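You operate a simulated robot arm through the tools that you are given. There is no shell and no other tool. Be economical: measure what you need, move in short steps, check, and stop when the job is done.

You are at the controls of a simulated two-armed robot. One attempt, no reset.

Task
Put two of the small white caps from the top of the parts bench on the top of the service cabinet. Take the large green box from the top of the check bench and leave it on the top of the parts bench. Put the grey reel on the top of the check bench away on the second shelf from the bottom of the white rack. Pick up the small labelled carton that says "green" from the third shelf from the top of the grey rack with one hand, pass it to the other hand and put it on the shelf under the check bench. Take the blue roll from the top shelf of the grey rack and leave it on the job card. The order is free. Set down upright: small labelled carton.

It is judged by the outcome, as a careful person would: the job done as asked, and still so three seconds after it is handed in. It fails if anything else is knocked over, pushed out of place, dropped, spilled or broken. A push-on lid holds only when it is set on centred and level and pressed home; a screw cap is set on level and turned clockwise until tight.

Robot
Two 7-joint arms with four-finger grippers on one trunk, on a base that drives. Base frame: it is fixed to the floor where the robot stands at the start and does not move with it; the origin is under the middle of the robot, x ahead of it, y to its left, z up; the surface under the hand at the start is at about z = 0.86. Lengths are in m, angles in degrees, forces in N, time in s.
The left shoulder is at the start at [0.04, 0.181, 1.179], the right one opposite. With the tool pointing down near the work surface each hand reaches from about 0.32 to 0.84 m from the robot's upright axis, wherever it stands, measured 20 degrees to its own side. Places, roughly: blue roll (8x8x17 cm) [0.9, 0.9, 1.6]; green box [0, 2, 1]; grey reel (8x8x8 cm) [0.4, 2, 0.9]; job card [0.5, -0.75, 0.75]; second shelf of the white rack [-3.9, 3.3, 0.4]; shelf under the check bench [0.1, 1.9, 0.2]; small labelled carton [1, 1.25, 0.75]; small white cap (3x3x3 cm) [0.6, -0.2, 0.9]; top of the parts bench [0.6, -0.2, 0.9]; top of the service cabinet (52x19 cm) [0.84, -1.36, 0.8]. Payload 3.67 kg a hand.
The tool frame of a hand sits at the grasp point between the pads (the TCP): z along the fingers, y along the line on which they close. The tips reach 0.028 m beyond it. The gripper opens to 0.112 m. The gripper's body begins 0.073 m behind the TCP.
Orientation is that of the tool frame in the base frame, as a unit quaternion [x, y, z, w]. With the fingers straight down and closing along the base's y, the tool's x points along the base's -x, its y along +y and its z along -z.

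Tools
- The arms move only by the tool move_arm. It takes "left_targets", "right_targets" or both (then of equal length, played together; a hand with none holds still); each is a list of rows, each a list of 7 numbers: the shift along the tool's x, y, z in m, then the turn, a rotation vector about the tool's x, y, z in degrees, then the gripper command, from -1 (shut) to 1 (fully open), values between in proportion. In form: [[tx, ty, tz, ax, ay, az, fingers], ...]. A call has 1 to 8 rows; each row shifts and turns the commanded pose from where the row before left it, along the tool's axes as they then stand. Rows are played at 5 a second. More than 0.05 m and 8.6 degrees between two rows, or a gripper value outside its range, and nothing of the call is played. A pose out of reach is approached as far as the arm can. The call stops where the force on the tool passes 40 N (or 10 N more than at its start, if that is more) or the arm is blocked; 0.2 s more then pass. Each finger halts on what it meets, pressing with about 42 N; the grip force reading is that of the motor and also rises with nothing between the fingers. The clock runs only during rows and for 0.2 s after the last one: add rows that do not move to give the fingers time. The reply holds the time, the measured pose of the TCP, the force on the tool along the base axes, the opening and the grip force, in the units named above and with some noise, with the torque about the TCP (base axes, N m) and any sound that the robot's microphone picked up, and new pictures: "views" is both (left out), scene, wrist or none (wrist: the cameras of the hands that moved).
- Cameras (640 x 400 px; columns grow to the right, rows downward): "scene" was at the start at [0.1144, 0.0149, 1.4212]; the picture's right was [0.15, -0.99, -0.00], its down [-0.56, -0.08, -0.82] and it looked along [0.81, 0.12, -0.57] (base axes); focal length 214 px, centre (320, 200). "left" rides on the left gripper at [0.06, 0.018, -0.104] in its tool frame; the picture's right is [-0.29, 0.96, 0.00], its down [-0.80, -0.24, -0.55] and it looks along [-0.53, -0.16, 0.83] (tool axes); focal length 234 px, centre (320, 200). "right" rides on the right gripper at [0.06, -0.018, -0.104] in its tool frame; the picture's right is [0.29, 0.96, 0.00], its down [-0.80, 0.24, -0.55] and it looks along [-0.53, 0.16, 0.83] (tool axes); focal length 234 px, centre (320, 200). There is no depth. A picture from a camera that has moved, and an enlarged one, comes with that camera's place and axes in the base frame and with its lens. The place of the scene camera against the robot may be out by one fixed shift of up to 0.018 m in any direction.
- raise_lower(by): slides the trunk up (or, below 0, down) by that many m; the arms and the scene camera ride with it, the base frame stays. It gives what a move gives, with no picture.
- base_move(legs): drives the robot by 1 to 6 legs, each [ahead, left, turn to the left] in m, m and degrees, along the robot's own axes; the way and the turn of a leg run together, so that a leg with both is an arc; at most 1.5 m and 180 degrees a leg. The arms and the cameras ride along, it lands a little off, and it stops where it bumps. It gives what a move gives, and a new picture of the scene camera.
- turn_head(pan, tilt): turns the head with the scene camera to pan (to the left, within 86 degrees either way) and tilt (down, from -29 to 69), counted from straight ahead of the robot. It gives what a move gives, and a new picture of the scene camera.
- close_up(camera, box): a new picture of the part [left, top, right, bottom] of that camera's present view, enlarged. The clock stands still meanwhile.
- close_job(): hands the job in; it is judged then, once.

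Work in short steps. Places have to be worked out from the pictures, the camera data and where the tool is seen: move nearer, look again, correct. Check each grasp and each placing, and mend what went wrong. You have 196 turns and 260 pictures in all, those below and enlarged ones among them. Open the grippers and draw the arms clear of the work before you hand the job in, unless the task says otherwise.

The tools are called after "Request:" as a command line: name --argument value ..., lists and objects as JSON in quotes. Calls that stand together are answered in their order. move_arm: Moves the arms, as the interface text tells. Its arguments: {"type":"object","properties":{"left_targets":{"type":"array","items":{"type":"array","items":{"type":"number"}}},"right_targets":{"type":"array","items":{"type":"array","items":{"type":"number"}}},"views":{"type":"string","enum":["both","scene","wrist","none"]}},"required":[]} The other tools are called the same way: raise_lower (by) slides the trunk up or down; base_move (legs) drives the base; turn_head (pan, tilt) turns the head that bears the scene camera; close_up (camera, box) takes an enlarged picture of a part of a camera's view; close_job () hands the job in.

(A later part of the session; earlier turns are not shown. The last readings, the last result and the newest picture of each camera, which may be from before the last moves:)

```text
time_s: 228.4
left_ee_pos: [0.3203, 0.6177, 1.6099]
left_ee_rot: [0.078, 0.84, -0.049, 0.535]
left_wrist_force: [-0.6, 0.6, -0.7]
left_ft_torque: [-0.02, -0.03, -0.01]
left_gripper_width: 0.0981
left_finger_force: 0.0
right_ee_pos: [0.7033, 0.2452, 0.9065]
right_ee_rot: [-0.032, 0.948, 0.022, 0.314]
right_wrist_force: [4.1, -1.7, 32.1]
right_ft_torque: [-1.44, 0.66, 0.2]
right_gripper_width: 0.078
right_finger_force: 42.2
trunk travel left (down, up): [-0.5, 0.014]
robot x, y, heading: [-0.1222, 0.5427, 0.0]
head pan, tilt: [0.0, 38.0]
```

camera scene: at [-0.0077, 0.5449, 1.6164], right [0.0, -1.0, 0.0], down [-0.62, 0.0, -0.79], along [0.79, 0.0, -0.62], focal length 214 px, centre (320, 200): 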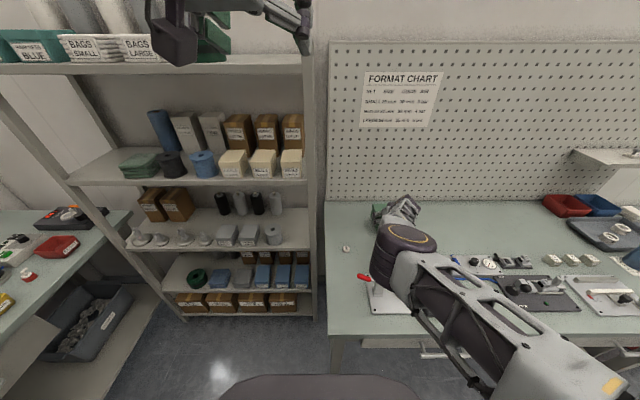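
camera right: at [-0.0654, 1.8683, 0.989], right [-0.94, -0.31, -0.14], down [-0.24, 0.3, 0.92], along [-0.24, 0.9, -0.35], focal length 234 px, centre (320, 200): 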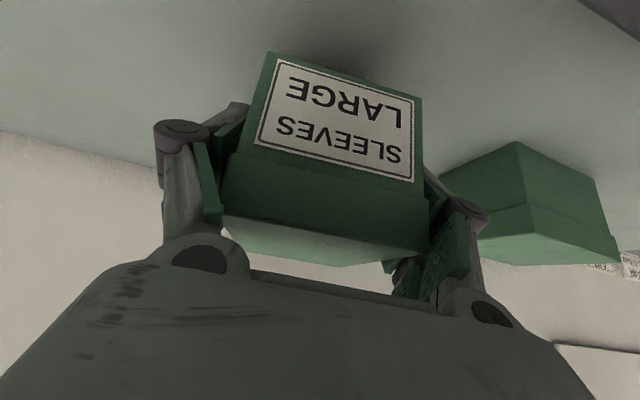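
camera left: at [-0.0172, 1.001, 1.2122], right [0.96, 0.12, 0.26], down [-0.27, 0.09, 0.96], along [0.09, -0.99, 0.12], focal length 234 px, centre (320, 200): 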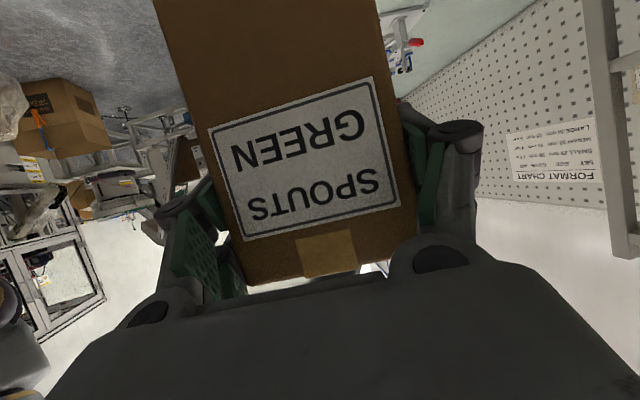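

Firm contact. I ease up, open, and withdraw back-up.

Request:
move_arm --right_targets '[[-0.0036, 0, -0.0048, 0, 0, 0, -1], [0, 0, 0, 0, 0, 0, 0.3], [0, 0, 0, 0, 0, 0, 0.9], [0, 0, 0, 0, 0, 0, 0.9], [0, 0, -0.04, 0, 0, 0, 0.9], [0, 0, -0.045, 0, 0, 0, 0.9], [-0.03, 0, -0.035, 0, 0, 0, 0.9], [-0.03, 0, -0.035, 0, 0, 0, 0.9]]' --views "both"

```text
time_s: 230.2
left_ee_pos: [0.3246, 0.6166, 1.6102]
left_ee_rot: [0.077, 0.841, -0.049, 0.533]
left_wrist_force: [-0.3, 0.0, 0.6]
left_ft_torque: [-0.03, -0.03, -0.01]
left_gripper_width: 0.0978
left_finger_force: 0.1
right_ee_pos: [0.6569, 0.2464, 1.0642]
right_ee_rot: [-0.032, 0.951, 0.025, 0.308]
right_wrist_force: [0.0, 0.2, -0.7]
right_ft_torque: [0.01, -0.02, -0.01]
right_gripper_width: 0.1064
right_finger_force: 0.1
trunk travel left (down, up): [-0.5, 0.014]
robot x, y, heading: [-0.1163, 0.5439, -0.3]
head pan, tilt: [0.0, 38.0]
camera scene: at [-0.0086, 0.548, 1.6165], right [0.0, -1.0, 0.0], down [-0.62, 0.0, -0.79], along [0.79, 0.0, -0.62], focal length 214 px, centre (320, 200)
camera right: at [0.5494, 0.217, 1.112], right [-0.31, 0.94, -0.14], down [0.3, 0.24, 0.92], along [0.9, 0.24, -0.36], focal length 234 px, centre (320, 200)
```

scene: 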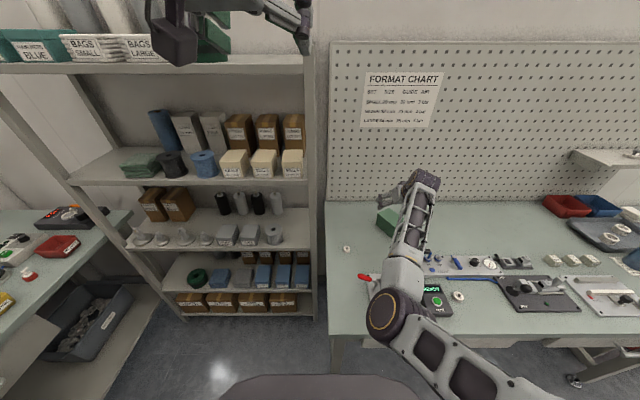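
right: 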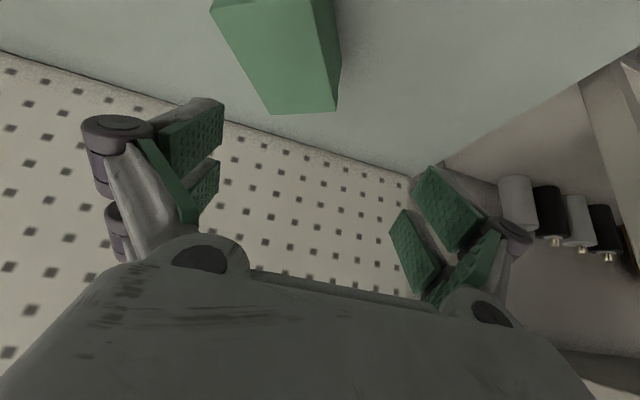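

Request:
close_up --camera "scene" --box '[330, 180, 490, 320]'

Request:
move_arm --right_targets '[[-0.03, 0, -0.04, 0, 0, 0, 0.9], [-0.03, 0, -0.04, 0, 0, 0, 0.9], [-0.03, 0, -0.04, 0, 0, 0, 0.9]]' --views "none"

Request:
base_move --legs '[[-0.4, 0.1, 0], [0, 0, 90]]'

```text
2.86 times, centred on (410, 250) of scene
camera zoom: at [-0.0086, 0.548, 1.6165], right [0.0, -1.0, 0.0], down [-0.62, 0.0, -0.79], along [0.79, 0.0, -0.62], focal length 613 px, centre (63, 57)
```

zoom: 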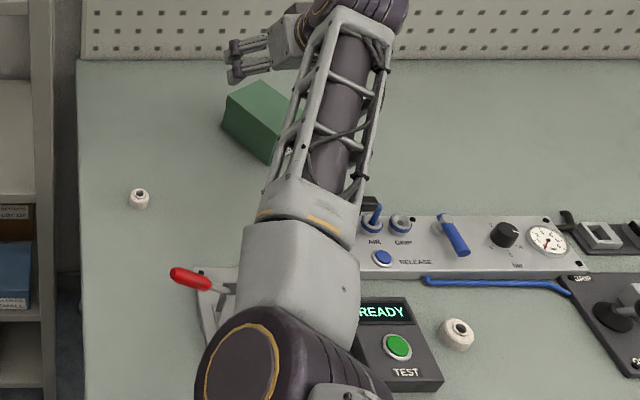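

```text
time_s: 231.0
left_ee_pos: [0.3254, 0.6143, 1.6092]
left_ee_rot: [0.077, 0.841, -0.048, 0.534]
left_wrist_force: [-0.6, 0.3, 0.0]
left_ft_torque: [0.0, -0.02, 0.03]
left_gripper_width: 0.0982
left_finger_force: 0.0
right_ee_pos: [0.6591, 0.2353, 1.2129]
right_ee_rot: [-0.03, 0.95, 0.025, 0.31]
right_wrist_force: [0.5, 0.3, -0.2]
right_ft_torque: [0.0, 0.04, 0.03]
right_gripper_width: 0.1068
right_finger_force: 0.0
trunk travel left (down, up): [-0.5, 0.014]
robot x, y, heading: [-0.1197, 0.5418, -0.3]
head pan, tilt: [0.0, 38.0]
```

```text
time_s: 237.8
left_ee_pos: [-0.5878, 1.0974, 1.6094]
left_ee_rot: [-0.536, 0.653, 0.339, 0.413]
left_wrist_force: [0.9, 0.1, -0.9]
left_ft_torque: [0.0, -0.03, -0.02]
left_gripper_width: 0.0982
left_finger_force: 0.1
right_ee_pos: [-0.2055, 1.4294, 1.2134]
right_ee_rot: [0.69, -0.654, -0.234, -0.203]
right_wrist_force: [0.3, -0.8, 0.6]
right_ft_torque: [0.01, 0.0, 0.01]
right_gripper_width: 0.1061
right_finger_force: 0.3
trunk travel left (down, up): [-0.5, 0.014]
robot x, y, heading: [-0.5217, 0.6454, 88.9]
head pan, tilt: [0.0, 38.0]
camera scene: at [-0.5136, 0.759, 1.6164], right [1.0, -0.01, 0.0], down [-0.01, -0.62, -0.79], along [0.01, 0.79, -0.62], focal length 214 px, centre (320, 200)
```

scene: 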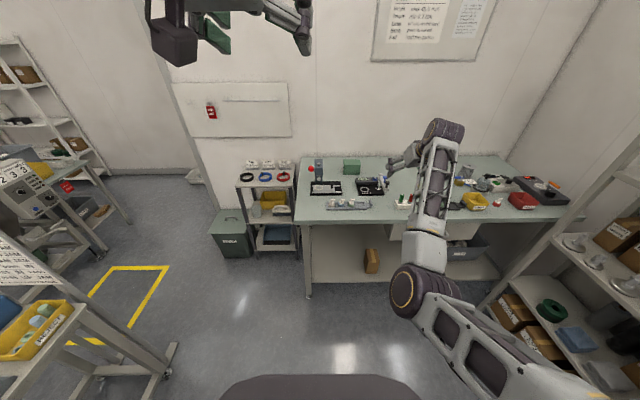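

The box sits on the parts bench. I am facing the check bench again; now I drive to the reel's end (at about (0.45, 1.96)).

Request:
base_move --legs '[[0.38, 0, 1], [0, -0.66, 0], [0.08, 0, 0]]'

Request:
close_up --camera "right" --box '[0, 0, 640, 400]'

```text
time_s: 244.3
left_ee_pos: [0.0686, 1.5438, 1.6119]
left_ee_rot: [-0.539, 0.648, 0.344, 0.414]
left_wrist_force: [-1.3, -1.2, -0.4]
left_ft_torque: [0.03, 0.01, 0.02]
left_gripper_width: 0.0981
left_finger_force: 0.6
right_ee_pos: [0.447, 1.883, 1.2189]
right_ee_rot: [0.694, -0.648, -0.238, -0.204]
right_wrist_force: [0.7, -0.8, 1.0]
right_ft_torque: [0.02, -0.01, -0.03]
right_gripper_width: 0.1067
right_finger_force: 0.1
trunk travel left (down, up): [-0.5, 0.014]
robot x, y, heading: [0.1447, 1.108, 90.3]
head pan, tilt: [0.0, 38.0]
camera scene: at [0.1477, 1.207, 1.6171], right [1.0, 0.0, 0.0], down [0.0, -0.61, -0.79], along [0.0, 0.79, -0.61], focal length 214 px, centre (320, 200)
```

scene: 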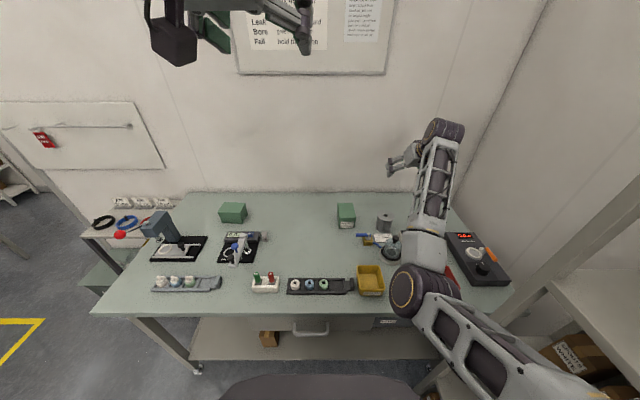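

```text
1.00 times, centred on (320, 200) of right (not enlarged: the box is as wide or as high as the picture)
camera zoom: at [0.4748, 1.7738, 1.266], right [-0.94, -0.3, -0.15], down [-0.24, 0.29, 0.93], along [-0.24, 0.91, -0.35], focal length 234 px, centre (320, 200)
```

zoom: 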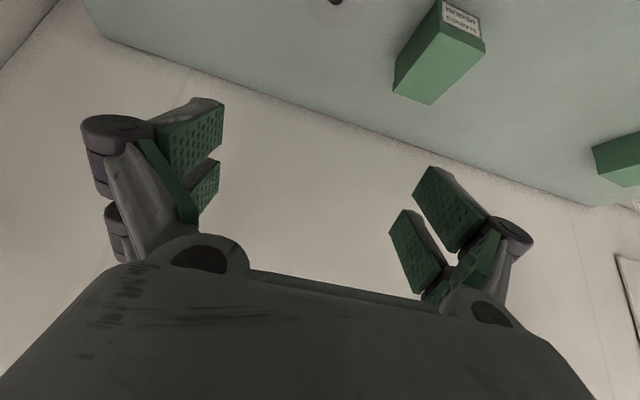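

Request:
close_up --camera "scene" --box '[325, 190, 445, 275]'

```text
4.71 times, centred on (385, 232) of scene
camera zoom: at [0.1477, 1.207, 1.6171], right [1.0, 0.0, 0.0], down [0.0, -0.61, -0.79], along [0.0, 0.79, -0.61], focal length 1009 px, centre (14, 47)
```

zoom: 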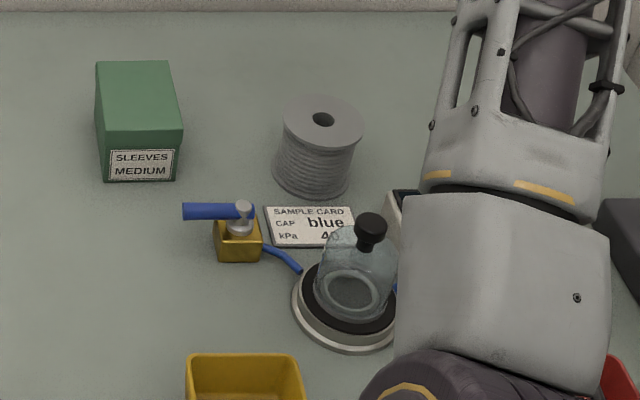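

Reel at ≈(0.445, 1.952); a bottle with top ≈0.945 stands in front at (0.47, 1.83), so the hand must come in steeper. I move slightly forward, lower the trunk a bit and pitch the hand to ~70°.

Request:
base_move --legs '[[0.045, 0.0, 0]]'

Request:
raise_lower --by -0.06

Request:
move_arm --right_targets '[[0, 0, 0, 0, 8, 0, 0.9], [0, 0, 0, 0, 8, 0, 0.9]]' --views "both"

```text
time_s: 245.2
left_ee_pos: [0.0695, 1.5869, 1.6124]
left_ee_rot: [-0.54, 0.648, 0.346, 0.412]
left_wrist_force: [0.1, -1.1, 0.2]
left_ft_torque: [0.02, -0.01, 0.05]
left_gripper_width: 0.0983
left_finger_force: 0.3
right_ee_pos: [0.4478, 1.9261, 1.2205]
right_ee_rot: [0.694, -0.648, -0.239, -0.205]
right_wrist_force: [0.1, -1.0, 0.6]
right_ft_torque: [0.04, 0.01, 0.0]
right_gripper_width: 0.1064
right_finger_force: 0.2
trunk travel left (down, up): [-0.5, 0.014]
robot x, y, heading: [0.1373, 1.1494, 90.2]
head pan, tilt: [0.0, 38.0]
camera scene: at [0.1484, 1.2499, 1.6172], right [1.0, 0.0, 0.0], down [0.0, -0.61, -0.79], along [0.0, 0.79, -0.61], focal length 214 px, centre (320, 200)
```

scene: 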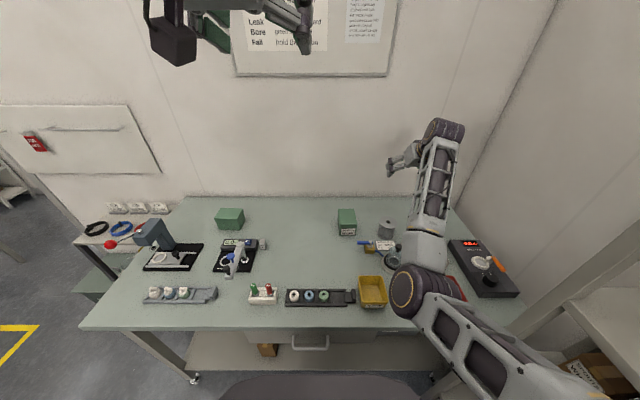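

```text
time_s: 246.2
left_ee_pos: [0.0687, 1.5964, 1.5499]
left_ee_rot: [-0.54, 0.648, 0.344, 0.412]
left_wrist_force: [0.2, -0.2, -0.5]
left_ft_torque: [0.02, -0.02, 0.0]
left_gripper_width: 0.098
left_finger_force: 0.0
right_ee_pos: [0.446, 1.9339, 1.154]
right_ee_rot: [0.694, -0.648, -0.238, -0.203]
right_wrist_force: [0.1, 0.4, 0.4]
right_ft_torque: [-0.01, 0.02, -0.02]
right_gripper_width: 0.1063
right_finger_force: 0.0
trunk travel left (down, up): [-0.44, 0.074]
robot x, y, heading: [0.143, 1.1475, 90.0]
head pan, tilt: [0.0, 38.0]
```

```text
time_s: 246.8
left_ee_pos: [0.0688, 1.597, 1.5514]
left_ee_rot: [-0.54, 0.648, 0.345, 0.412]
left_wrist_force: [-0.6, 0.4, -0.3]
left_ft_torque: [-0.01, 0.0, -0.01]
left_gripper_width: 0.0981
left_finger_force: 0.1
right_ee_pos: [0.4461, 1.9338, 1.1532]
right_ee_rot: [0.721, -0.67, -0.137, -0.109]
right_wrist_force: [-0.4, -0.1, 0.0]
right_ft_torque: [-0.05, 0.0, -0.02]
right_gripper_width: 0.1064
right_finger_force: 0.1
trunk travel left (down, up): [-0.44, 0.074]
robot x, y, heading: [0.1415, 1.1522, 89.7]
head pan, tilt: [0.0, 38.0]
camera scene: at [0.1484, 1.2599, 1.5566], right [1.0, 0.0, 0.0], down [0.0, -0.62, -0.79], along [0.0, 0.79, -0.62], focal length 214 px, centre (320, 200)
camera right: at [0.4737, 1.8425, 1.2303], right [-0.94, -0.34, -0.07], down [-0.26, 0.54, 0.8], along [-0.24, 0.77, -0.59], focal length 234 px, centre (320, 200)
```

scene: 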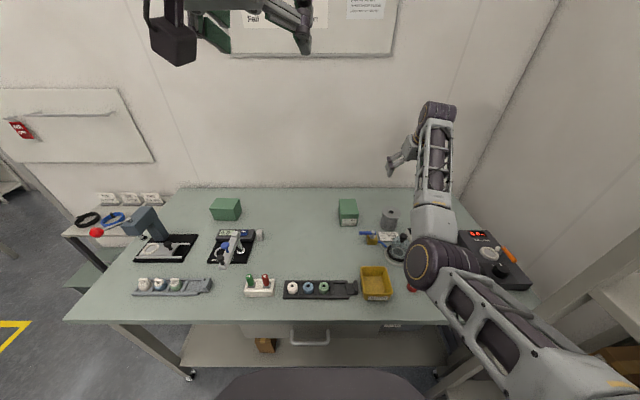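
right: 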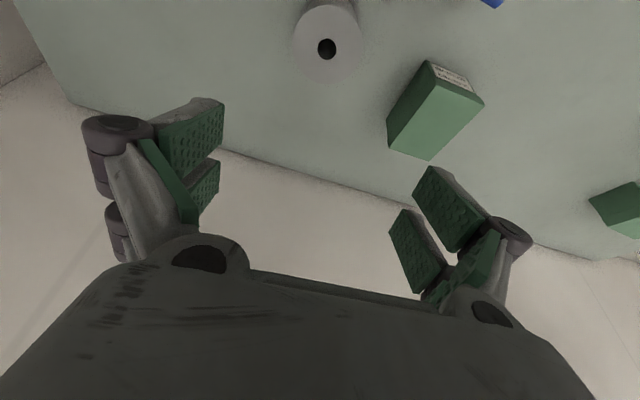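

Steep pitch achieved, reel seen at (0.448, 1.949). I check the neighbours on its right before descending.

Request:
close_up --camera "scene" --box '[350, 180, 470, 280]'

Request:
close_up --camera "right" --box '[200, 0, 440, 150]'

```text
4.00 times, centred on (410, 230) of scene
camera zoom: at [0.1484, 1.2599, 1.5566], right [1.0, 0.0, 0.0], down [0.0, -0.62, -0.79], along [0.0, 0.79, -0.62], focal length 858 px, centre (-40, 80)
```

zoom: 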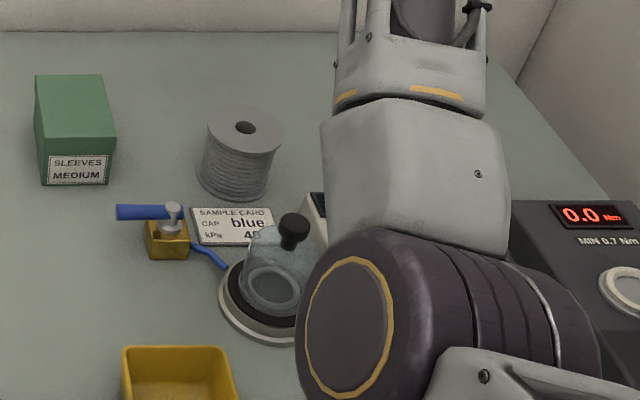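

```text
2.67 times, centred on (320, 75) of right
camera zoom: at [0.4737, 1.8425, 1.2303], right [-0.94, -0.34, -0.07], down [-0.26, 0.54, 0.8], along [-0.24, 0.77, -0.59], focal length 624 px, centre (320, 533)
```

zoom: 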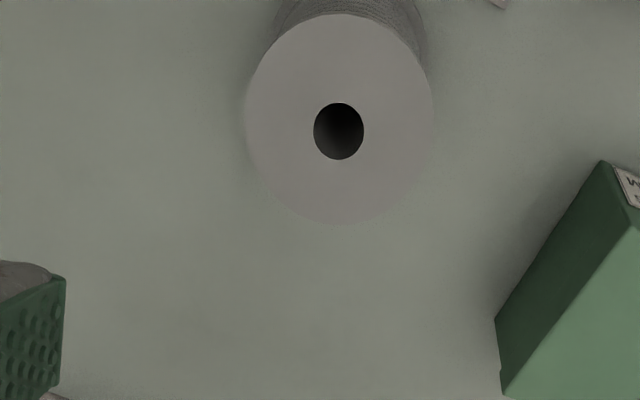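

Neighbours are clear of the finger paths. I descend most of the way and check.

Request:
move_arm --right_targets '[[0.0138, -0.0018, 0.045, 0, 0, 0, 0.8], [0.0138, -0.0018, 0.045, 0, 0, 0, 0.8], [0.0138, -0.0018, 0.045, 0, 0, 0, 0.8], [0.0138, -0.0018, 0.045, 0, 0, 0, 0.8]]' --views "both"

```text
time_s: 247.8
left_ee_pos: [0.0694, 1.5973, 1.5498]
left_ee_rot: [-0.541, 0.648, 0.344, 0.411]
left_wrist_force: [0.6, 0.4, 0.4]
left_ft_torque: [0.0, 0.03, 0.04]
left_gripper_width: 0.0981
left_finger_force: 0.0
right_ee_pos: [0.4472, 1.9457, 0.9647]
right_ee_rot: [0.721, -0.67, -0.138, -0.111]
right_wrist_force: [0.7, 1.0, 0.5]
right_ft_torque: [0.0, 0.04, -0.01]
right_gripper_width: 0.1007
right_finger_force: 0.1
trunk travel left (down, up): [-0.44, 0.074]
robot x, y, heading: [0.137, 1.1484, 90.0]
head pan, tilt: [0.0, 38.0]
camera scene: at [0.149, 1.2605, 1.5565], right [1.0, 0.0, 0.0], down [0.0, -0.62, -0.79], along [0.0, 0.79, -0.62], focal length 214 px, centre (320, 200)
camera right: at [0.4749, 1.8543, 1.0413], right [-0.94, -0.34, -0.08], down [-0.26, 0.54, 0.8], along [-0.24, 0.77, -0.59], focal length 234 px, centre (320, 200)
```

scene: 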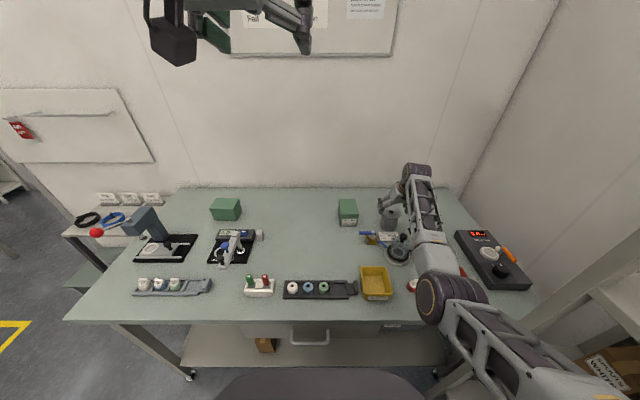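
right: 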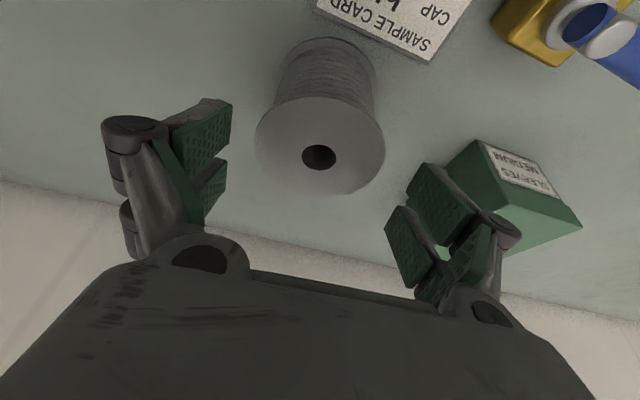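

Centred. Final descent and close on the reel.

Request:
move_arm --right_targets '[[0.0145, 0, 0.0447, 0, 0, 0, 0.8], [0, 0, 0, 0, 0, 0, -1], [0, 0, 0, 0, 0, 0, -1], [0, 0, 0, 0, 0, 0, -1], [-0.0069, 0, -0.0187, 0, 0, 0, -1]]' --views "wrist"

```text
time_s: 249.0
left_ee_pos: [0.0683, 1.5957, 1.5509]
left_ee_rot: [-0.541, 0.648, 0.344, 0.411]
left_wrist_force: [-0.3, -0.7, -0.1]
left_ft_torque: [0.03, 0.01, -0.04]
left_gripper_width: 0.0977
left_finger_force: 0.0
right_ee_pos: [0.4476, 1.9439, 0.9389]
right_ee_rot: [0.721, -0.67, -0.137, -0.11]
right_wrist_force: [0.4, -0.4, -1.5]
right_ft_torque: [-0.03, -0.03, 0.0]
right_gripper_width: 0.0779
right_finger_force: 42.0
trunk travel left (down, up): [-0.44, 0.074]
robot x, y, heading: [0.1417, 1.1515, 90.0]
head pan, tilt: [0.0, 38.0]
camera right: at [0.4749, 1.8534, 1.0152], right [-0.94, -0.34, -0.07], down [-0.26, 0.54, 0.8], along [-0.24, 0.77, -0.59], focal length 234 px, centre (320, 200)
```

right: 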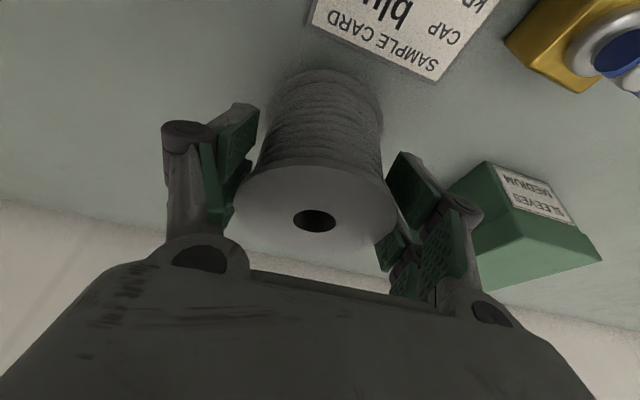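

Reel gripped and lifting. Raise it well clear and back away.

Request:
move_arm --right_targets '[[-0.0155, 0, -0.0422, 0, 0, 0, -1], [-0.0155, 0, -0.0422, 0, 0, 0, -1], [-0.0155, 0, -0.0422, 0, 0, 0, -1], [-0.0155, 0, -0.0422, 0, 0, 0, -1]]' --views "none"

Request:
raise_lower --by 0.07

Request:
base_move --legs '[[-0.2, 0, 0], [0, 0.7, 0], [-0.3, 0, 0]]'

Request:
turn_head --pan 70 --tilt 15

```text
time_s: 250.0
left_ee_pos: [0.0683, 1.596, 1.5504]
left_ee_rot: [-0.541, 0.648, 0.344, 0.411]
left_wrist_force: [-0.6, -0.5, 0.1]
left_ft_torque: [0.0, -0.04, 0.0]
left_gripper_width: 0.0981
left_finger_force: 0.0
right_ee_pos: [0.4527, 1.9437, 1.1169]
right_ee_rot: [0.722, -0.669, -0.137, -0.109]
right_wrist_force: [-0.1, -0.5, -1.5]
right_ft_torque: [-0.03, 0.01, -0.02]
right_gripper_width: 0.0778
right_finger_force: 42.6
trunk travel left (down, up): [-0.44, 0.074]
robot x, y, heading: [0.1431, 1.149, 90.1]
head pan, tilt: [0.0, 38.0]
```

```text
time_s: 251.1
left_ee_pos: [0.0686, 1.597, 1.6192]
left_ee_rot: [-0.54, 0.648, 0.344, 0.412]
left_wrist_force: [0.0, -0.2, -0.4]
left_ft_torque: [0.04, 0.03, 0.01]
left_gripper_width: 0.0978
left_finger_force: 0.1
right_ee_pos: [0.4537, 1.9455, 1.1869]
right_ee_rot: [0.721, -0.67, -0.138, -0.111]
right_wrist_force: [-0.2, 1.3, -1.4]
right_ft_torque: [-0.02, 0.02, -0.01]
right_gripper_width: 0.0777
right_finger_force: 42.6
trunk travel left (down, up): [-0.51, 0.004]
robot x, y, heading: [0.1419, 1.1516, 89.7]
head pan, tilt: [0.0, 38.0]
```

```text
time_s: 257.9
left_ee_pos: [-0.6306, 1.0945, 1.6186]
left_ee_rot: [-0.547, 0.644, 0.347, 0.408]
left_wrist_force: [0.1, 0.3, -0.2]
left_ft_torque: [-0.05, 0.01, 0.0]
left_gripper_width: 0.0982
left_finger_force: 0.1
right_ee_pos: [-0.2532, 1.4499, 1.185]
right_ee_rot: [0.727, -0.663, -0.139, -0.109]
right_wrist_force: [-0.3, 0.0, -1.3]
right_ft_torque: [-0.02, -0.02, 0.03]
right_gripper_width: 0.0775
right_finger_force: 42.0
trunk travel left (down, up): [-0.51, 0.004]
robot x, y, heading: [-0.551, 0.6464, 91.1]
head pan, tilt: [0.0, 38.0]
camera scene: at [-0.545, 0.759, 1.6257], right [1.0, 0.02, 0.0], down [0.01, -0.62, -0.79], along [-0.01, 0.79, -0.62], focal length 214 px, centre (320, 200)
```

scene: 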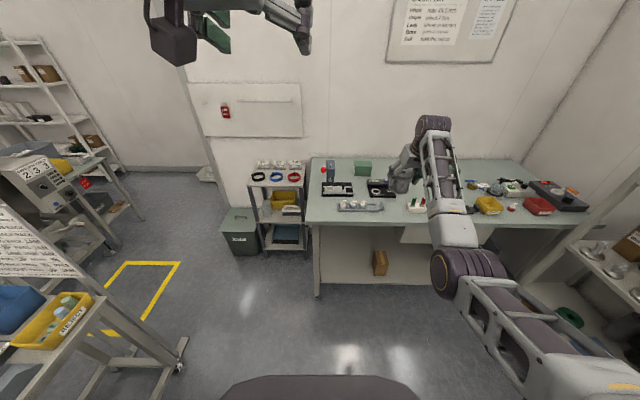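

```text
time_s: 259.3
left_ee_pos: [-0.63, 1.0914, 1.6199]
left_ee_rot: [-0.546, 0.643, 0.348, 0.408]
left_wrist_force: [-0.2, -0.4, -1.0]
left_ft_torque: [-0.03, -0.01, 0.04]
left_gripper_width: 0.098
left_finger_force: 0.1
right_ee_pos: [-0.253, 1.4474, 1.1871]
right_ee_rot: [0.727, -0.663, -0.139, -0.11]
right_wrist_force: [0.3, -0.3, -1.6]
right_ft_torque: [-0.02, -0.01, -0.01]
right_gripper_width: 0.0773
right_finger_force: 41.6
trunk travel left (down, up): [-0.51, 0.004]
robot x, y, heading: [-0.5535, 0.6445, 91.0]
head pan, tilt: [70.0, 15.0]
camera scene: at [-0.6316, 0.6998, 1.6625], right [0.33, 0.95, 0.0], down [0.24, -0.08, -0.97], along [-0.91, 0.31, -0.26], focal length 214 px, centre (320, 200)
```

scene: 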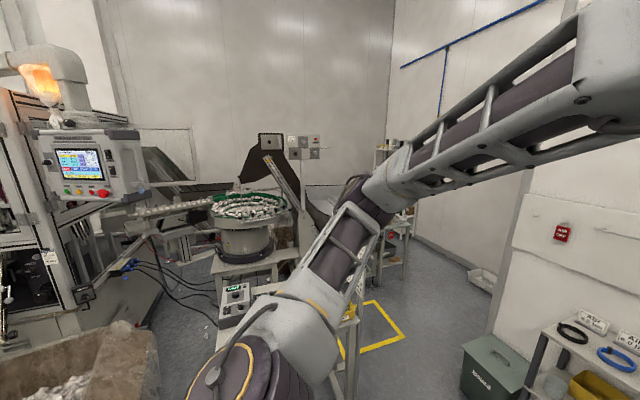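

I draw the reel in closer, then turn toward the north-west to see the way to the white rack.

Request:
move_arm --right_targets '[[0.039, 0.003, -0.0142, 0, 0, 0, -1], [0.039, 0.003, -0.0142, 0, 0, 0, -1], [0.039, 0.003, -0.0142, 0, 0, 0, -1], [0.039, 0.003, -0.0142, 0, 0, 0, -1], [0.039, 0.003, -0.0142, 0, 0, 0, -1]]' --views "none"

Request:
turn_head --pan 0 --tilt 22

Request:
base_move --legs '[[0, 0, 50]]'

```text
time_s: 260.5
left_ee_pos: [-0.6282, 1.0892, 1.6204]
left_ee_rot: [-0.545, 0.644, 0.348, 0.409]
left_wrist_force: [-0.1, -0.6, 0.0]
left_ft_torque: [-0.02, -0.02, 0.03]
left_gripper_width: 0.0981
left_finger_force: 0.1
right_ee_pos: [-0.2473, 1.2377, 1.1875]
right_ee_rot: [0.727, -0.663, -0.14, -0.109]
right_wrist_force: [0.9, 0.0, -0.5]
right_ft_torque: [0.01, 0.04, 0.02]
right_gripper_width: 0.0777
right_finger_force: 41.3
trunk travel left (down, up): [-0.51, 0.004]
robot x, y, heading: [-0.551, 0.6474, 90.9]
head pan, tilt: [70.0, 15.0]
```

```text
time_s: 261.9
left_ee_pos: [-0.6305, 1.0926, 1.6187]
left_ee_rot: [-0.546, 0.643, 0.348, 0.409]
left_wrist_force: [1.3, 0.8, 0.1]
left_ft_torque: [-0.01, 0.0, -0.02]
left_gripper_width: 0.0982
left_finger_force: 0.1
right_ee_pos: [-0.2492, 1.2399, 1.188]
right_ee_rot: [0.727, -0.663, -0.139, -0.11]
right_wrist_force: [0.0, -0.2, -1.2]
right_ft_torque: [-0.04, -0.01, -0.01]
right_gripper_width: 0.0775
right_finger_force: 42.2
trunk travel left (down, up): [-0.51, 0.004]
robot x, y, heading: [-0.5521, 0.6491, 91.0]
head pan, tilt: [0.0, 22.0]
camera scene: at [-0.5455, 0.7629, 1.6511], right [1.0, 0.02, 0.0], down [0.01, -0.37, -0.93], along [-0.02, 0.93, -0.38], focal length 214 px, centre (320, 200)
```

scene: 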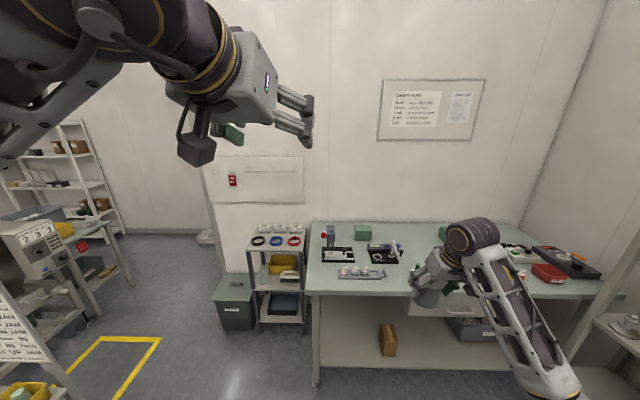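

```text
time_s: 264.8
left_ee_pos: [-0.9401, 0.8761, 1.6196]
left_ee_rot: [0.765, -0.356, -0.487, -0.226]
left_wrist_force: [0.0, 0.2, -0.5]
left_ft_torque: [-0.04, 0.01, -0.03]
left_gripper_width: 0.098
left_finger_force: 0.1
right_ee_pos: [-0.8024, 1.2624, 1.1874]
right_ee_rot: [0.938, -0.299, -0.172, -0.041]
right_wrist_force: [-0.7, -0.6, -0.8]
right_ft_torque: [0.0, 0.0, 0.0]
right_gripper_width: 0.0775
right_finger_force: 42.1
trunk travel left (down, up): [-0.51, 0.004]
robot x, y, heading: [-0.5515, 0.6445, 140.4]
head pan, tilt: [0.0, 22.0]
camera scene: at [-0.6301, 0.7219, 1.6511], right [0.64, 0.77, 0.0], down [0.29, -0.24, -0.93], along [-0.71, 0.59, -0.37], focal length 214 px, centre (320, 200)
```

scene: 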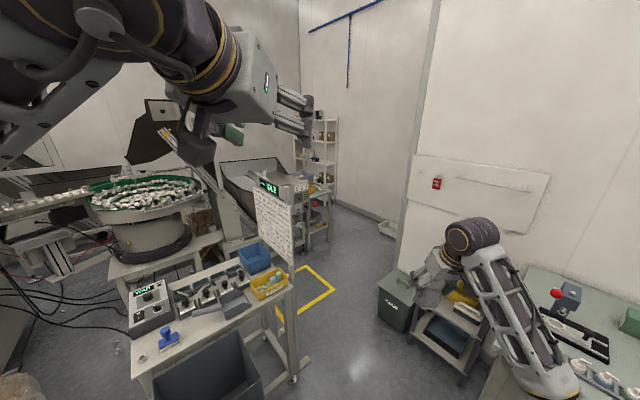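

The way leads between table A (foot near (−1.45, 1.2)) and the green bin (corner near (−1.48, 2.0)). I drive up to it and look closely at the gap.

Request:
base_move --legs '[[0.75, -0.24, 0]]'

Request:
turn_head --pan 10 --tilt 45

```text
time_s: 269.0
left_ee_pos: [-1.3702, 1.5452, 1.62]
left_ee_rot: [0.764, -0.358, -0.486, -0.227]
left_wrist_force: [0.0, -1.0, -0.5]
left_ft_torque: [-0.01, -0.01, -0.01]
left_gripper_width: 0.0981
left_finger_force: 0.1
right_ee_pos: [-1.2328, 1.9309, 1.1888]
right_ee_rot: [0.937, -0.301, -0.172, -0.041]
right_wrist_force: [-0.1, -1.1, -0.7]
right_ft_torque: [0.01, 0.03, 0.01]
right_gripper_width: 0.0774
right_finger_force: 42.2
trunk travel left (down, up): [-0.51, 0.004]
robot x, y, heading: [-0.9795, 1.3164, 139.9]
head pan, tilt: [0.0, 22.0]
camera scene: at [-1.0614, 1.3895, 1.6512], right [0.64, 0.77, 0.0], down [0.29, -0.24, -0.93], along [-0.71, 0.59, -0.37], focal length 214 px, centre (320, 200)
```

scene: 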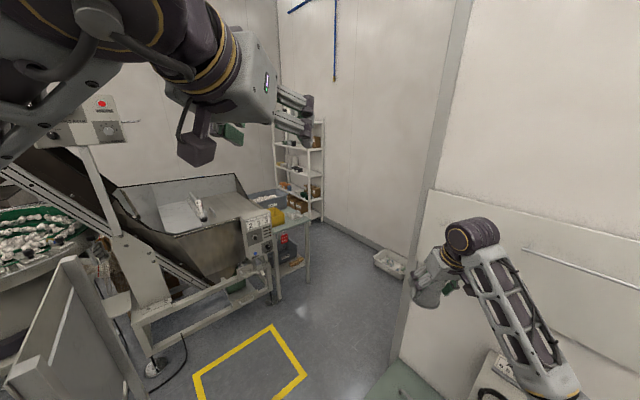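

```text
time_s: 269.9
left_ee_pos: [-1.3709, 1.5466, 1.6197]
left_ee_rot: [0.764, -0.358, -0.486, -0.227]
left_wrist_force: [0.8, -0.2, -0.6]
left_ft_torque: [0.0, -0.02, 0.0]
left_gripper_width: 0.0979
left_finger_force: 0.0
right_ee_pos: [-1.2325, 1.9312, 1.1872]
right_ee_rot: [0.937, -0.301, -0.172, -0.041]
right_wrist_force: [0.2, 0.5, -1.2]
right_ft_torque: [-0.01, -0.03, 0.0]
right_gripper_width: 0.0776
right_finger_force: 41.9
trunk travel left (down, up): [-0.51, 0.004]
robot x, y, heading: [-0.982, 1.3145, 140.2]
head pan, tilt: [10.0, 45.0]
camera scene: at [-1.0616, 1.372, 1.6157], right [0.5, 0.87, 0.0], down [0.61, -0.35, -0.71], along [-0.61, 0.35, -0.71], focal length 214 px, centre (320, 200)
```

scene: 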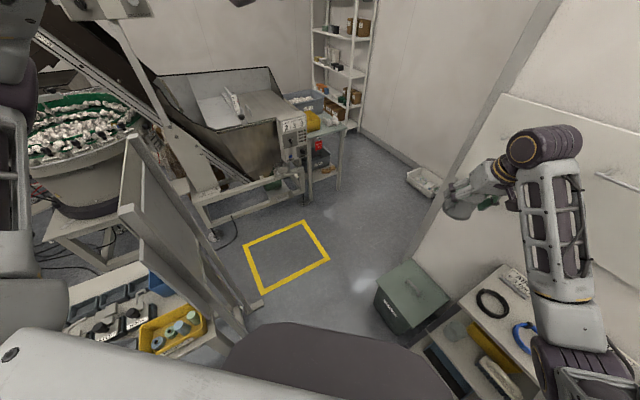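

The gap measures about 0.81 m. I take the midline between table foot and bin corner, in short legs.

Request:
base_move --legs '[[0.3225, 0.0647, 0]]'

```text
time_s: 272.1
left_ee_pos: [-1.6563, 1.7005, 1.6203]
left_ee_rot: [0.764, -0.357, -0.488, -0.226]
left_wrist_force: [0.6, -0.7, -0.7]
left_ft_torque: [0.01, 0.05, 0.02]
left_gripper_width: 0.0981
left_finger_force: 0.0
right_ee_pos: [-1.5183, 2.0852, 1.1877]
right_ee_rot: [0.937, -0.3, -0.173, -0.041]
right_wrist_force: [0.2, 0.4, -1.8]
right_ft_torque: [0.02, -0.01, -0.02]
right_gripper_width: 0.0778
right_finger_force: 42.3
trunk travel left (down, up): [-0.51, 0.004]
robot x, y, heading: [-1.2713, 1.4683, 140.2]
head pan, tilt: [10.0, 45.0]
camera scene: at [-1.3468, 1.5254, 1.6159], right [0.5, 0.87, 0.0], down [0.61, -0.35, -0.71], along [-0.61, 0.35, -0.71], focal length 214 px, centre (320, 200)
```

scene: 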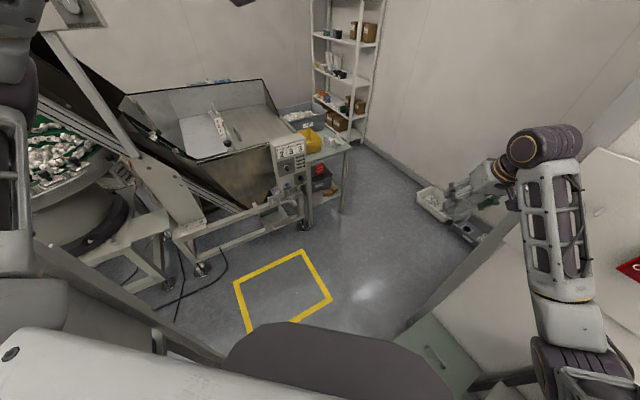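

Clear so far. Next leg through the gap.

Request:
base_move --legs '[[0.755, 0.109, 0]]'

Request:
turn_head --pan 0 --tilt 30

```text
time_s: 276.3
left_ee_pos: [-2.3094, 2.0895, 1.62]
left_ee_rot: [0.765, -0.355, -0.488, -0.225]
left_wrist_force: [-0.4, 0.3, -0.3]
left_ft_torque: [0.01, 0.02, 0.03]
left_gripper_width: 0.0979
left_finger_force: 0.2
right_ee_pos: [-2.175, 2.4784, 1.189]
right_ee_rot: [0.938, -0.297, -0.172, -0.04]
right_wrist_force: [0.2, 0.4, -1.7]
right_ft_torque: [-0.01, 0.03, -0.03]
right_gripper_width: 0.0777
right_finger_force: 42.0
trunk travel left (down, up): [-0.51, 0.004]
robot x, y, heading: [-1.9155, 1.8682, 140.6]
head pan, tilt: [10.0, 45.0]
camera scene: at [-1.998, 1.9192, 1.6158], right [0.49, 0.87, 0.0], down [0.62, -0.35, -0.71], along [-0.62, 0.35, -0.71], focal length 214 px, centre (320, 200)
```

scene: 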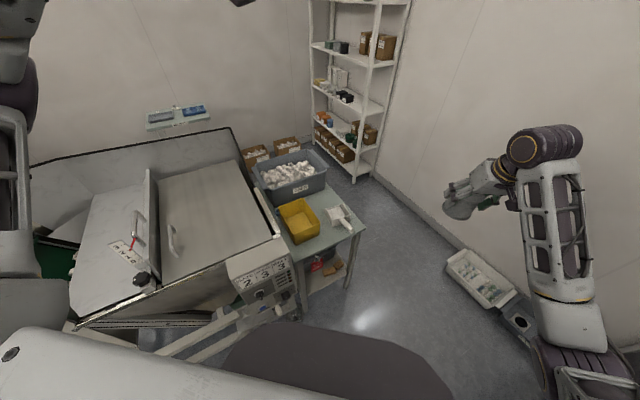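

```text
time_s: 277.0
left_ee_pos: [-2.3104, 2.0903, 1.6204]
left_ee_rot: [0.766, -0.353, -0.488, -0.223]
left_wrist_force: [-0.5, -0.1, -0.7]
left_ft_torque: [0.03, 0.0, 0.0]
left_gripper_width: 0.0982
left_finger_force: 0.1
right_ee_pos: [-2.1756, 2.4787, 1.186]
right_ee_rot: [0.938, -0.297, -0.172, -0.041]
right_wrist_force: [0.2, 1.0, -1.5]
right_ft_torque: [0.01, -0.03, 0.0]
right_gripper_width: 0.0774
right_finger_force: 42.3
trunk travel left (down, up): [-0.51, 0.004]
robot x, y, heading: [-1.9205, 1.864, 140.9]
head pan, tilt: [0.0, 30.0]
camera scene: at [-1.9986, 1.9376, 1.6382], right [0.63, 0.77, 0.0], down [0.39, -0.32, -0.87], along [-0.67, 0.55, -0.5], focal length 214 px, centre (320, 200)
```

scene: 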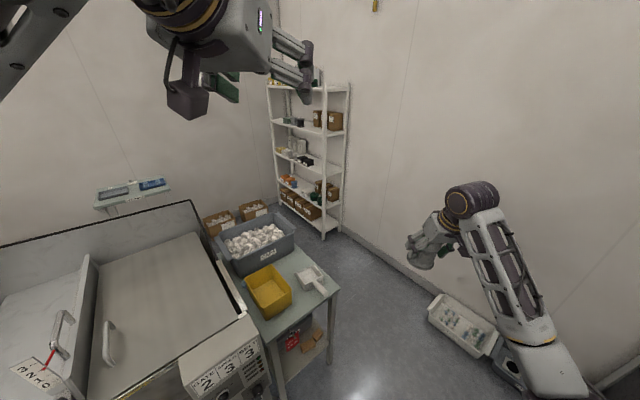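

Through the gap. The white rack stands against the north wall facing south. I zoom on its shelves.

Request:
close_up --camera "scene" --box '[200, 70, 400, 250]'

```text
2.22 times, centred on (300, 160) of scene
camera zoom: at [-1.9986, 1.9376, 1.6382], right [0.63, 0.77, 0.0], down [0.39, -0.32, -0.87], along [-0.67, 0.55, -0.5], focal length 477 px, centre (364, 289)
```

zoom: 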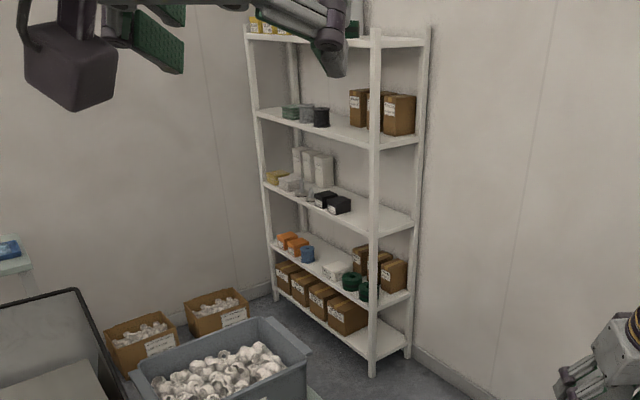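

I plan the route: up beside the tray-free side, then west between table B and the floor tray, with the hands turned south-west for clearance. First waypoint and turn.

Request:
base_move --legs '[[0.582, -0.669, 0], [0, 0, 84]]'

Request:
turn_head --pan -45 --tilt 45

```text
time_s: 285.8
left_ee_pos: [-2.1989, 2.3859, 1.6203]
left_ee_rot: [0.803, 0.26, -0.51, 0.166]
left_wrist_force: [-0.9, 0.4, -1.9]
left_ft_torque: [-0.02, -0.03, -0.02]
left_gripper_width: 0.0981
left_finger_force: 0.1
right_ee_pos: [-2.5725, 2.5488, 1.188]
right_ee_rot: [0.891, 0.419, -0.155, 0.088]
right_wrist_force: [0.4, 0.0, -1.3]
right_ft_torque: [0.02, -0.02, -0.01]
right_gripper_width: 0.0776
right_finger_force: 41.8
trunk travel left (down, up): [-0.51, 0.004]
robot x, y, heading: [-1.9397, 2.7568, -133.7]
head pan, tilt: [0.0, 30.0]
camera scene: at [-2.0118, 2.6798, 1.6383], right [-0.72, 0.69, 0.0], down [0.35, 0.36, -0.87], along [-0.6, -0.63, -0.5], focal length 214 px, centre (320, 200)
```

scene: 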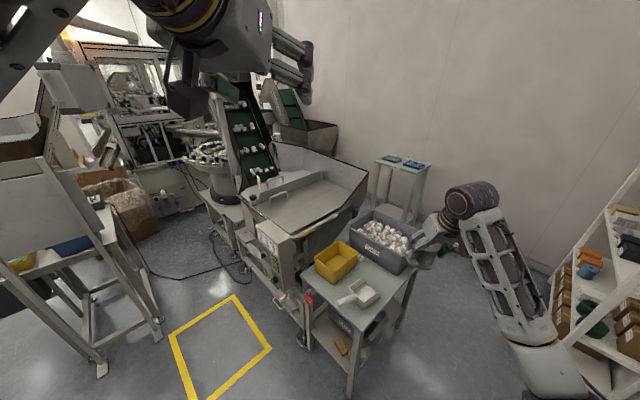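

```text
time_s: 286.9
left_ee_pos: [-2.1972, 2.3859, 1.6195]
left_ee_rot: [0.803, 0.26, -0.51, 0.166]
left_wrist_force: [0.0, 0.2, -0.3]
left_ft_torque: [0.04, 0.01, -0.01]
left_gripper_width: 0.0982
left_finger_force: 0.1
right_ee_pos: [-2.5731, 2.5504, 1.1862]
right_ee_rot: [0.891, 0.418, -0.155, 0.087]
right_wrist_force: [-1.7, 0.5, -0.9]
right_ft_torque: [0.03, -0.01, -0.01]
right_gripper_width: 0.0777
right_finger_force: 42.0
trunk travel left (down, up): [-0.51, 0.004]
robot x, y, heading: [-1.9446, 2.761, -133.8]
head pan, tilt: [-45.0, 45.0]
camera scene: at [-2.0305, 2.7432, 1.6157], right [-0.02, 1.0, 0.0], down [0.71, 0.02, -0.71], along [-0.71, -0.02, -0.71], focal length 214 px, centre (320, 200)
```

scene: 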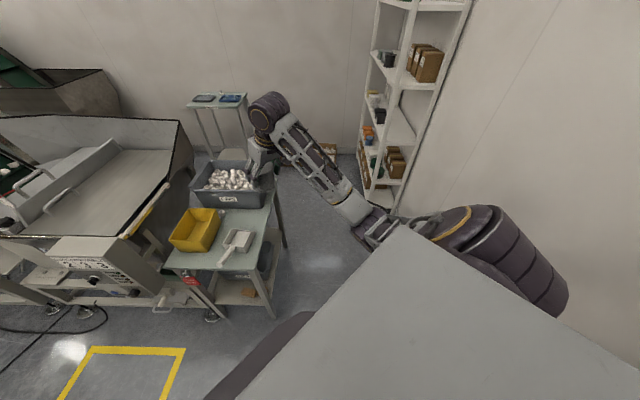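

The corridor is clear. I drive west along it to just short of the rack's east end and look again.

Request:
base_move --legs '[[0.676, -0.821, 0]]'

Request:
turn_head --pan -50 --tilt 40

Request:
turn_head --pan -84 --tilt 45

```text
time_s: 292.3
left_ee_pos: [-3.2385, 2.4423, 1.6208]
left_ee_rot: [0.801, 0.264, -0.511, 0.169]
left_wrist_force: [-0.1, 0.4, 0.3]
left_ft_torque: [0.0, 0.0, 0.01]
left_gripper_width: 0.0977
left_finger_force: 0.0
right_ee_pos: [-3.6165, 2.6027, 1.1875]
right_ee_rot: [0.888, 0.424, -0.154, 0.088]
right_wrist_force: [-0.6, -0.3, -1.2]
right_ft_torque: [0.06, -0.02, -0.01]
right_gripper_width: 0.0777
right_finger_force: 42.3
trunk travel left (down, up): [-0.51, 0.004]
robot x, y, heading: [-2.9888, 2.8173, -133.3]
head pan, tilt: [-45.0, 45.0]
camera scene: at [-3.0757, 2.8011, 1.6157], right [-0.03, 1.0, 0.0], down [0.71, 0.02, -0.71], along [-0.71, -0.02, -0.71], focal length 214 px, centre (320, 200)
```

scene: 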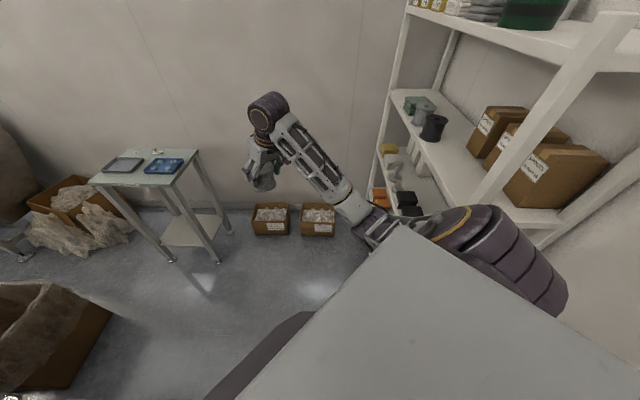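

```text
time_s: 293.0
left_ee_pos: [-3.2403, 2.4412, 1.6194]
left_ee_rot: [0.801, 0.264, -0.509, 0.169]
left_wrist_force: [-0.4, 0.3, -1.2]
left_ft_torque: [0.0, -0.01, 0.01]
left_gripper_width: 0.098
left_finger_force: 0.0
right_ee_pos: [-3.6172, 2.6026, 1.1877]
right_ee_rot: [0.889, 0.423, -0.153, 0.088]
right_wrist_force: [0.2, -0.1, -1.1]
right_ft_torque: [0.02, 0.01, 0.02]
right_gripper_width: 0.0776
right_finger_force: 41.8
trunk travel left (down, up): [-0.51, 0.004]
robot x, y, heading: [-2.9873, 2.8212, -133.1]
head pan, tilt: [-50.0, 40.0]
camera scene: at [-3.0801, 2.8085, 1.6229], right [0.05, 1.0, 0.0], down [0.64, -0.03, -0.77], along [-0.76, 0.04, -0.64], focal length 214 px, centre (320, 200)
```

scene: 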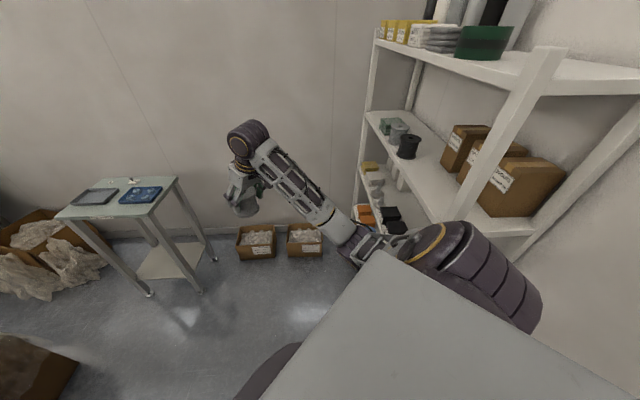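

```text
time_s: 294.0
left_ee_pos: [-3.2402, 2.4417, 1.6211]
left_ee_rot: [0.802, 0.264, -0.509, 0.169]
left_wrist_force: [0.5, -0.3, -0.2]
left_ft_torque: [-0.01, 0.02, -0.01]
left_gripper_width: 0.098
left_finger_force: 0.1
right_ee_pos: [-3.6167, 2.6027, 1.1867]
right_ee_rot: [0.889, 0.423, -0.154, 0.087]
right_wrist_force: [-0.4, -0.6, -1.4]
right_ft_torque: [0.02, -0.01, 0.04]
right_gripper_width: 0.0776
right_finger_force: 41.6
trunk travel left (down, up): [-0.51, 0.004]
robot x, y, heading: [-2.9884, 2.8174, -133.1]
head pan, tilt: [-84.0, 45.0]
camera scene: at [-3.06, 2.8528, 1.6157], right [0.6, 0.8, 0.0], down [0.56, -0.43, -0.71], along [-0.56, 0.43, -0.71], focal length 214 px, centre (320, 200)
```

scene: 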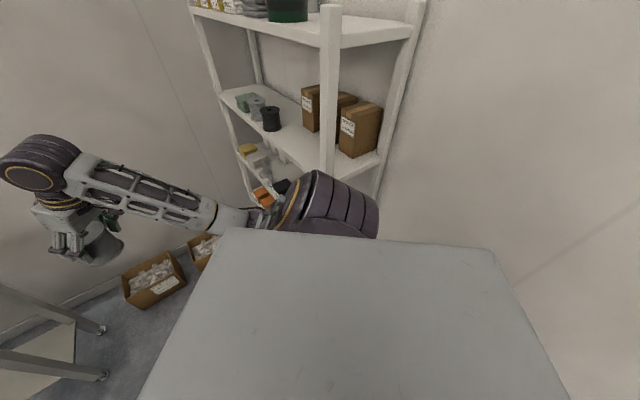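

Boxes on the floor begin at x≈−4.2. I position the base at (−3.7, 2.38) in front of the rack and turn to face it, heading ≈110°.

Request:
base_move --legs '[[0.807, -0.219, 0], [0, 0, -117]]'

Request:
turn_head --pan -20 --tilt 42

```text
time_s: 303.9
left_ee_pos: [-3.9255, 2.7547, 1.6207]
left_ee_rot: [0.644, -0.545, -0.411, -0.346]
left_wrist_force: [-0.1, -1.0, -0.5]
left_ft_torque: [0.0, 0.0, 0.0]
left_gripper_width: 0.0981
left_finger_force: 0.1
right_ee_pos: [-3.6119, 3.0177, 1.1867]
right_ee_rot: [0.826, -0.535, -0.155, -0.084]
right_wrist_force: [0.4, 0.2, -1.3]
right_ft_torque: [-0.03, -0.02, 0.0]
right_gripper_width: 0.0774
right_finger_force: 42.2
trunk travel left (down, up): [-0.51, 0.004]
robot x, y, heading: [-3.7091, 2.3629, 109.7]
head pan, tilt: [-84.0, 45.0]
camera scene: at [-3.6333, 2.4179, 1.6157], right [0.44, -0.9, 0.0], down [-0.64, -0.31, -0.71], along [0.64, 0.31, -0.71], focal length 214 px, centre (320, 200)
```

scene: 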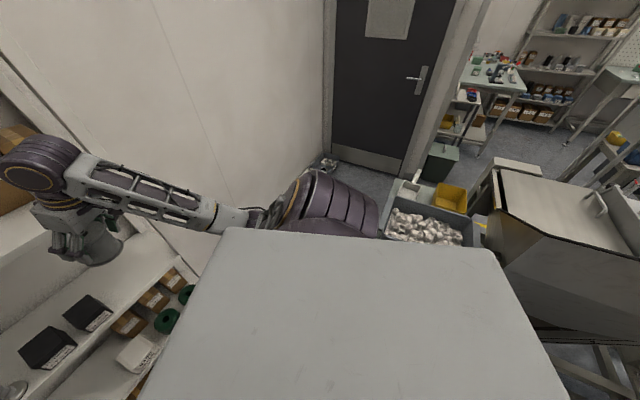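

```text
time_s: 305.2
left_ee_pos: [-3.9258, 2.7549, 1.62]
left_ee_rot: [0.644, -0.545, -0.41, -0.346]
left_wrist_force: [0.6, -0.1, -0.4]
left_ft_torque: [0.02, -0.02, -0.02]
left_gripper_width: 0.0979
left_finger_force: 0.1
right_ee_pos: [-3.6137, 3.0188, 1.1875]
right_ee_rot: [0.826, -0.536, -0.155, -0.084]
right_wrist_force: [-0.1, 0.5, -1.7]
right_ft_torque: [-0.04, -0.03, -0.01]
right_gripper_width: 0.0779
right_finger_force: 42.1
trunk travel left (down, up): [-0.51, 0.004]
robot x, y, heading: [-3.7041, 2.3612, 110.1]
head pan, tilt: [-20.0, 42.0]
camera scene: at [-3.7061, 2.466, 1.62], right [1.0, 0.0, 0.0], down [0.0, -0.67, -0.74], along [0.0, 0.74, -0.67], focal length 214 px, centre (320, 200)
```

scene: 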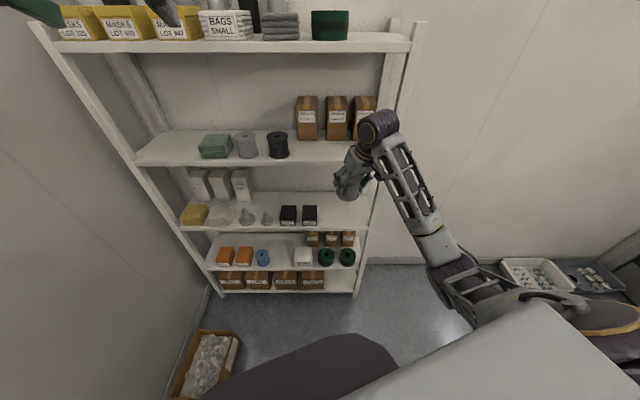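

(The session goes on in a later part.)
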